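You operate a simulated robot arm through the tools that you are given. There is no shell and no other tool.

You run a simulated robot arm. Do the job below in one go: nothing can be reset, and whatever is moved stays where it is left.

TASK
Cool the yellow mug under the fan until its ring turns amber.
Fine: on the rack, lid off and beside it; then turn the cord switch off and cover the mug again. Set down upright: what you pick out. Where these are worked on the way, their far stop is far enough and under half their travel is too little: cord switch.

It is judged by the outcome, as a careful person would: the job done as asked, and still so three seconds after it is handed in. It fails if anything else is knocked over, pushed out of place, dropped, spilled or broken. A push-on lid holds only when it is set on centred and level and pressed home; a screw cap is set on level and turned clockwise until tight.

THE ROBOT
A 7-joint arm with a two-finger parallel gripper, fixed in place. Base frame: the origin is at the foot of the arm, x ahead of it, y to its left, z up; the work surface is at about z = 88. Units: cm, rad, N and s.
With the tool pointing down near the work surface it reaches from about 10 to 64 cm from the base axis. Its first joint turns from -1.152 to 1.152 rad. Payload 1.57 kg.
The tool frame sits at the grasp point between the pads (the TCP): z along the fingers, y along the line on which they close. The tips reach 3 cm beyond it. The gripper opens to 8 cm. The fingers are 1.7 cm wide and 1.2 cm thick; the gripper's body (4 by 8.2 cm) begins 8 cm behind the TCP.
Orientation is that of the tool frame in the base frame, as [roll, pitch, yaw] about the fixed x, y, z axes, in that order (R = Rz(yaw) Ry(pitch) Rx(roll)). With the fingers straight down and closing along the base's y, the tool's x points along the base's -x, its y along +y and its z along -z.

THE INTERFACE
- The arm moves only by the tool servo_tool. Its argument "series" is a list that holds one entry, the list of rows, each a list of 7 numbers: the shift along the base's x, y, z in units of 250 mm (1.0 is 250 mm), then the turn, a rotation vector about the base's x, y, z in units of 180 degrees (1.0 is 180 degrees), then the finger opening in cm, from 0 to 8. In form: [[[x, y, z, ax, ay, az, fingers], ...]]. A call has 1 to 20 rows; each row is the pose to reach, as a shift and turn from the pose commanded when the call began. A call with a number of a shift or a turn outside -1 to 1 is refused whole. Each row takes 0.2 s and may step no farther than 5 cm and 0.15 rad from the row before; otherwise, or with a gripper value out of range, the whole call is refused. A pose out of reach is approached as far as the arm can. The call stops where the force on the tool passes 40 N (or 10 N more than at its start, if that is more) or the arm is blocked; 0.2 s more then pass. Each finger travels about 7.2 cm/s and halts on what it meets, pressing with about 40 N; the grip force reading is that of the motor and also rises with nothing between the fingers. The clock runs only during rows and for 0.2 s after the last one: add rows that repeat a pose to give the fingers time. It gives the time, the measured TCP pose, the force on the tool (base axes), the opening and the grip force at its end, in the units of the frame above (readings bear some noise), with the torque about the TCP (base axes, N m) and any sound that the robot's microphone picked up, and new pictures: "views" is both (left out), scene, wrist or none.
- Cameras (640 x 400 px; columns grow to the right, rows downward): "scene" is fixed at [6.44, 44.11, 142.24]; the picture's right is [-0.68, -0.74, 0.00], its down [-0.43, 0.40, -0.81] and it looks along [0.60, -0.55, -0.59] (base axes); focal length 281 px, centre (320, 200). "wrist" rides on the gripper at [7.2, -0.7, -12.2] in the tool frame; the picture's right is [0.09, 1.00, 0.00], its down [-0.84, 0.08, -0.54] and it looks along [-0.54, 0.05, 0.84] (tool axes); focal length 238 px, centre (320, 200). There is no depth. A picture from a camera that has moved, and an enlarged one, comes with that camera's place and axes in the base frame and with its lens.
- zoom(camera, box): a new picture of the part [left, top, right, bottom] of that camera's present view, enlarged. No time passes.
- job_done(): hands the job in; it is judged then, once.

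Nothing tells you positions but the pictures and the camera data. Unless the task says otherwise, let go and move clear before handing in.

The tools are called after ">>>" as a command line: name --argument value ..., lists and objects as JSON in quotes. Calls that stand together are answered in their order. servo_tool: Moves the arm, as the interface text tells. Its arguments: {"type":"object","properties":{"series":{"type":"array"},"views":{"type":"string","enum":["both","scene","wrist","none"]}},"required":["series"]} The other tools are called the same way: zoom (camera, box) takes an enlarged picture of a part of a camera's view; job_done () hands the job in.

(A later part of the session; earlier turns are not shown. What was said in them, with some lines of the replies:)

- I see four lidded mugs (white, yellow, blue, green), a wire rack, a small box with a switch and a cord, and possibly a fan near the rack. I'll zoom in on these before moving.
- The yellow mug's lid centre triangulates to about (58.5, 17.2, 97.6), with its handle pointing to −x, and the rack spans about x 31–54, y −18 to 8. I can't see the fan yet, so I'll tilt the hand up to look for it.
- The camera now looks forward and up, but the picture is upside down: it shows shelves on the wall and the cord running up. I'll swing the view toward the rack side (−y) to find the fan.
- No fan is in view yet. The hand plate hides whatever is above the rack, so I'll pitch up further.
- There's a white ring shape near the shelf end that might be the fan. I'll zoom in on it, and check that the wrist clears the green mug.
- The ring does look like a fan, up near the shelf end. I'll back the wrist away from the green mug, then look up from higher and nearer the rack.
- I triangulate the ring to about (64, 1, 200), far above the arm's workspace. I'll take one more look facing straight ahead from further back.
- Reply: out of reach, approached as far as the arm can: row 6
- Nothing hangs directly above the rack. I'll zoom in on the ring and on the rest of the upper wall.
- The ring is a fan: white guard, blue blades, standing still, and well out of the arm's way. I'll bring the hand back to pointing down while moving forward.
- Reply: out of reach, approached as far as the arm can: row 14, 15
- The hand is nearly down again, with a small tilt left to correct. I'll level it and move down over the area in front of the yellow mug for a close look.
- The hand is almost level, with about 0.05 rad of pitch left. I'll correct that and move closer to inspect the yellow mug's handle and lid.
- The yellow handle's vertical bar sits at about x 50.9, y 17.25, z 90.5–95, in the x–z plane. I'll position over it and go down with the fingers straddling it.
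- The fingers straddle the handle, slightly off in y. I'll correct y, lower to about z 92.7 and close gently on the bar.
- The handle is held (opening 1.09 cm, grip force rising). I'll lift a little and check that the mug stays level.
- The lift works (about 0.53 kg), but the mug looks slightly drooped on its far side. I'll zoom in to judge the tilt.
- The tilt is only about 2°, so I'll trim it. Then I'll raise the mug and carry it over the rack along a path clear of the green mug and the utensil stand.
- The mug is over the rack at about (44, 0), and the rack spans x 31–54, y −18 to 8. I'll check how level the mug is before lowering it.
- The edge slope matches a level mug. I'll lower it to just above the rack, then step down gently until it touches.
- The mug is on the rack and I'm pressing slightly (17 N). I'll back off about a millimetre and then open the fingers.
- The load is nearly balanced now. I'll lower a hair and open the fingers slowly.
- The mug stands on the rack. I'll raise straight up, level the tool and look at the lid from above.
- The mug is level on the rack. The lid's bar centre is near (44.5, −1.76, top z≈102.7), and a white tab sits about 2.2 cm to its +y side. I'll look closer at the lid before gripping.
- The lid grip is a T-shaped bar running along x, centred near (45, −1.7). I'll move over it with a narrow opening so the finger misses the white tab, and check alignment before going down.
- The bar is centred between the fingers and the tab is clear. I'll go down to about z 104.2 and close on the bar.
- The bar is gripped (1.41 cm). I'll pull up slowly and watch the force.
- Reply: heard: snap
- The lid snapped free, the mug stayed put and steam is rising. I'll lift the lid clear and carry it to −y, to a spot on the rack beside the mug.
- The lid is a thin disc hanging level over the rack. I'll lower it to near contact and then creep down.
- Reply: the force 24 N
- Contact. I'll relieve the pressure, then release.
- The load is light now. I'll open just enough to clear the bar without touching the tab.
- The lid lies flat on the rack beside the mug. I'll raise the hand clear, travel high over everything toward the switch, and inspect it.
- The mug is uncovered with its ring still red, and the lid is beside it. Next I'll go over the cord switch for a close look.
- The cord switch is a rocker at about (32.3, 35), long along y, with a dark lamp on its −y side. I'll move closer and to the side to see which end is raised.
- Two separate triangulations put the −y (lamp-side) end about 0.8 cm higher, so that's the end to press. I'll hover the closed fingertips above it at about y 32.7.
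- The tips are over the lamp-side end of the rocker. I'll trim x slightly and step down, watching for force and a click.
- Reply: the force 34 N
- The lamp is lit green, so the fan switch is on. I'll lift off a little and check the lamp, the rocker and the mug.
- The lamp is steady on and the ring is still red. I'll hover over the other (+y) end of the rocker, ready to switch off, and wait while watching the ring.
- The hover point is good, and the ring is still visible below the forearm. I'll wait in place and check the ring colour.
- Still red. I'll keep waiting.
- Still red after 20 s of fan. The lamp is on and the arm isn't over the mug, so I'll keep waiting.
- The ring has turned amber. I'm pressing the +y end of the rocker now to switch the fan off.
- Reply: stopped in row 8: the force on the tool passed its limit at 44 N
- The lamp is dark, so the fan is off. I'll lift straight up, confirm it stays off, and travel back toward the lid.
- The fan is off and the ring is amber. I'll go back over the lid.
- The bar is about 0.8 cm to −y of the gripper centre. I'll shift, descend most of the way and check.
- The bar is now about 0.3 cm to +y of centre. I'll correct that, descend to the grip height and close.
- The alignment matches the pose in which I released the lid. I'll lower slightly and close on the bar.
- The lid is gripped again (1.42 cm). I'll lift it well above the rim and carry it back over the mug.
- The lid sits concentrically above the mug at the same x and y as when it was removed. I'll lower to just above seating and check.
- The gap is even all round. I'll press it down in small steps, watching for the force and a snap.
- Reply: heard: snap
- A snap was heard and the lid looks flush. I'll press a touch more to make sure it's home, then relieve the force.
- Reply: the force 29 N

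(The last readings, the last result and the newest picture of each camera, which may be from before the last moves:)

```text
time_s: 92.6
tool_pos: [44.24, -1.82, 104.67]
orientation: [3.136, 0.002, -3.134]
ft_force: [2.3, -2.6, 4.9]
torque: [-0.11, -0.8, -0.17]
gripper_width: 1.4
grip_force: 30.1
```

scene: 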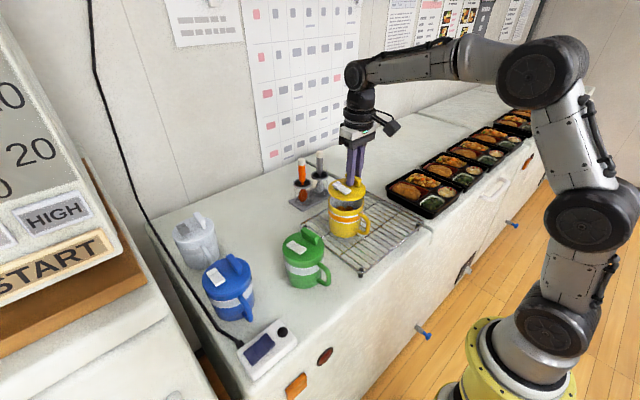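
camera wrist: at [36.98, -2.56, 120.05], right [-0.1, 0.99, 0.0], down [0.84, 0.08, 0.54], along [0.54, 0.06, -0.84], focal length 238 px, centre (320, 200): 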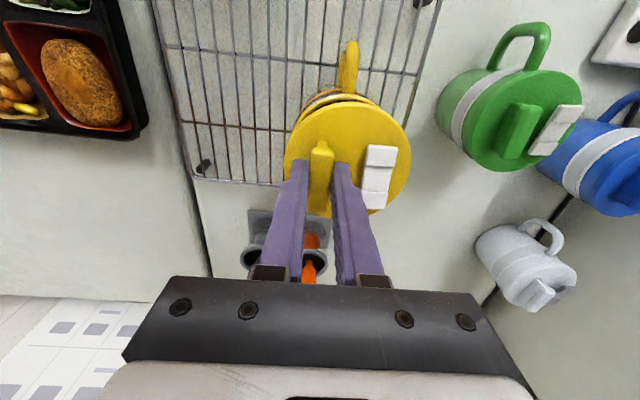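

The force is low now. I'll open the fingers just enough and rise straight up.

>>> servo_tool --series '[[[0, 0, 0, 0, 0, 0, 1.4], [0, 0, 0, 0, 0, 0, 1.7], [0, 0, 0, 0, 0, 0, 2.1], [0, 0, 0, 0, 0, 0, 2.4], [0, 0, 0, 0, 0, 0, 2.4]]]' --views "none"

>>> zoom --camera "scene" --box '[320, 165, 400, 245]'

>>> zoom --camera "wrist" --box '[240, 60, 440, 210]'

```text
time_s: 93.8
tool_pos: [44.34, -1.82, 104.61]
orientation: [3.139, 0.001, -3.134]
ft_force: [0.6, 0.1, -0.4]
torque: [0.0, -0.01, 0.0]
gripper_width: 2.4
grip_force: 0.0
```

```text
5.00 times, centred on (360, 205) of scene
camera zoom: at [6.44, 44.11, 142.24], right [-0.68, -0.74, 0.0], down [-0.43, 0.4, -0.81], along [0.6, -0.55, -0.59], focal length 1407 px, centre (120, 175)
```

zoom: 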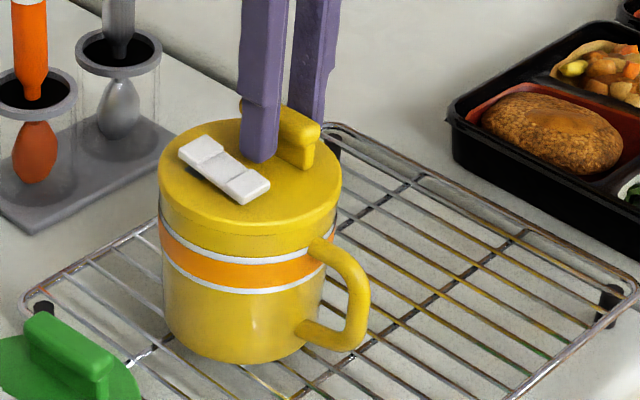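

```text
2.67 times, centred on (340, 135) of wrist
camera zoom: at [37.08, -2.53, 116.85], right [-0.1, 0.99, 0.0], down [0.84, 0.08, 0.54], along [0.54, 0.06, -0.84], focal length 636 px, centre (267, 373)
```

zoom: 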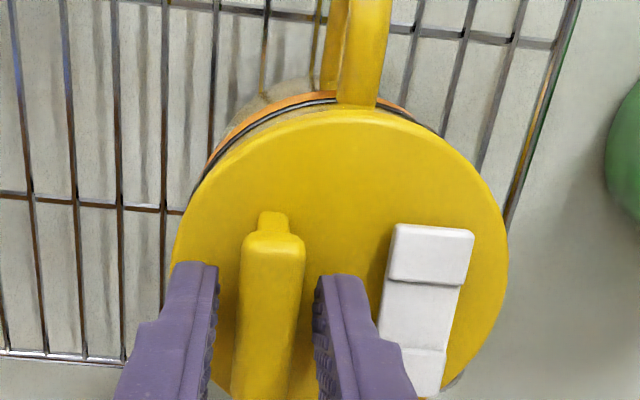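

>>> servo_tool --series '[[[0, 0, 0.04, 0, 0, 0, 2.4], [0, 0, 0.12, 0, 0, 0, 2.4], [0, 0, 0.26, 0, 0, 0, 2.4], [-0.05, 0, 0.4, 0, 0, 0, 2.4], [-0.15, 0, 0.5, 0, 0, 0, 2.4], [-0.25, 0, 0.55, 0, 0, 0, 2.4], [-0.25, 0, 0.55, 0, 0, 0, 2.4]]]' --views "both"

>>> zoom --camera "scene" --box '[320, 165, 400, 245]'

>>> zoom --camera "wrist" --box '[240, 100, 440, 250]'

>>> zoom --camera "scene" --box '[160, 190, 340, 390]'

```text
time_s: 95.4
tool_pos: [38.04, -1.69, 118.26]
orientation: [3.139, 0.002, -3.133]
ft_force: [0.2, 0.5, -0.3]
torque: [0.0, 0.0, -0.02]
gripper_width: 2.4
grip_force: 0.0
camera wrist: at [30.81, -2.43, 130.57], right [-0.1, 0.99, 0.0], down [0.84, 0.08, 0.54], along [0.54, 0.06, -0.84], focal length 238 px, centre (320, 200)
```

scene: 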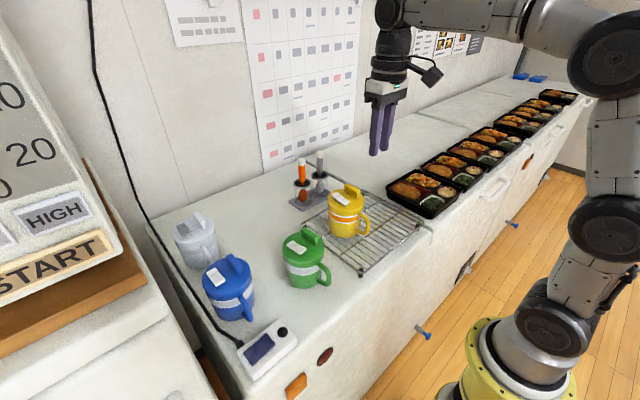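
wrist: 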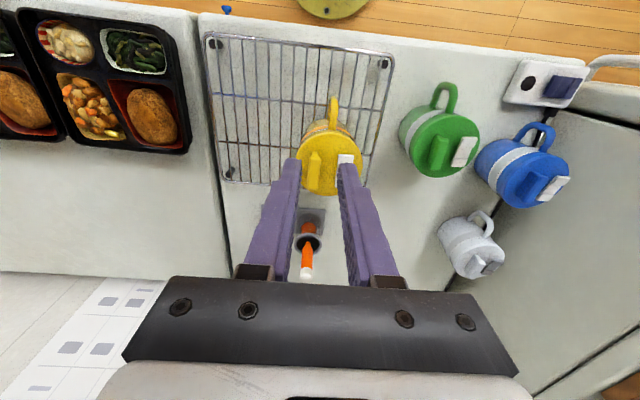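

```text
5.00 times, centred on (360, 205) of scene
camera zoom: at [6.44, 44.11, 142.24], right [-0.68, -0.74, 0.0], down [-0.43, 0.4, -0.81], along [0.6, -0.55, -0.59], focal length 1407 px, centre (120, 175)
```

zoom: 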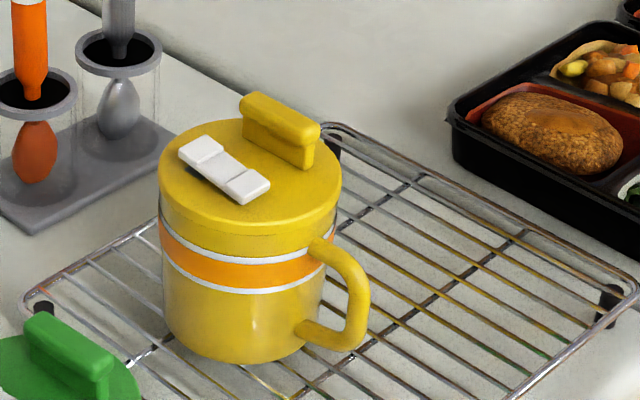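

```text
2.67 times, centred on (340, 175) of wrist
camera zoom: at [30.81, -2.43, 130.57], right [-0.1, 0.99, 0.0], down [0.84, 0.08, 0.54], along [0.54, 0.06, -0.84], focal length 636 px, centre (267, 267)
```

zoom: 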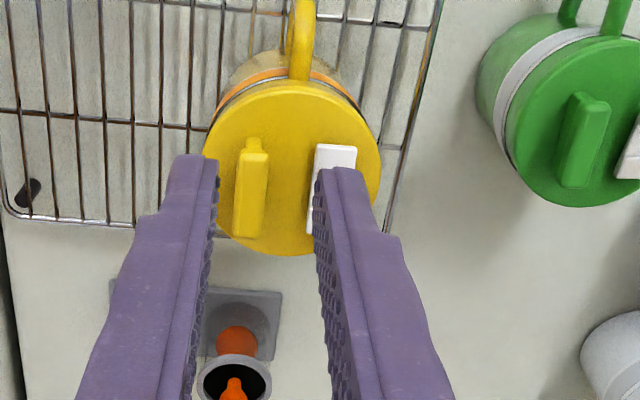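

```text
2.00 times, centred on (250, 290) of scene
camera zoom: at [6.44, 44.11, 142.24], right [-0.68, -0.74, 0.0], down [-0.43, 0.4, -0.81], along [0.6, -0.55, -0.59], focal length 563 px, centre (460, 20)
```

zoom: 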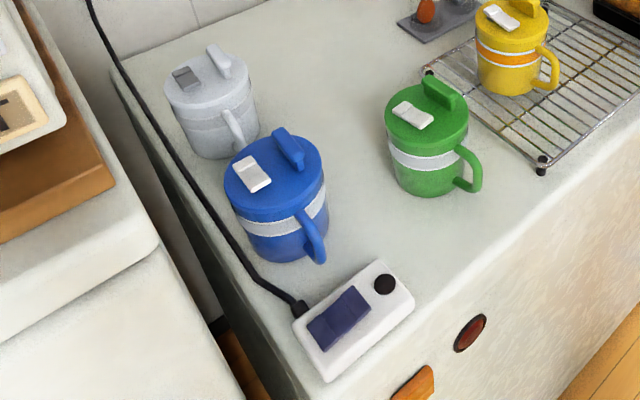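

The yellow mug is on the rack with its amber ring and its lid snapped on level. The cord switch is off with its lamp dark, everything else is where it was, and the hand is clear, so I'm handing in.

>>> job_done

```text
The job is handed in.
```

The yellow mug is on the rack, cooled until its ring turned amber, and covered again. I've handed the job in; no verdict has come back yet.

- **Cooling:** I moved the mug to the rack and set its lid flat beside it. With the fan on, the ring went from red to amber in about 24 seconds.
- **Switch:** I pressed the cord switch fully off right after the ring changed. Its lamp went dark and stayed dark.
- **Lid:** It went back on centred and level. I heard it snap, then pressed it down a little more to be sure.
- **Everything else:** Nothing was knocked, spilled or moved, and the hand is clear of the mug.
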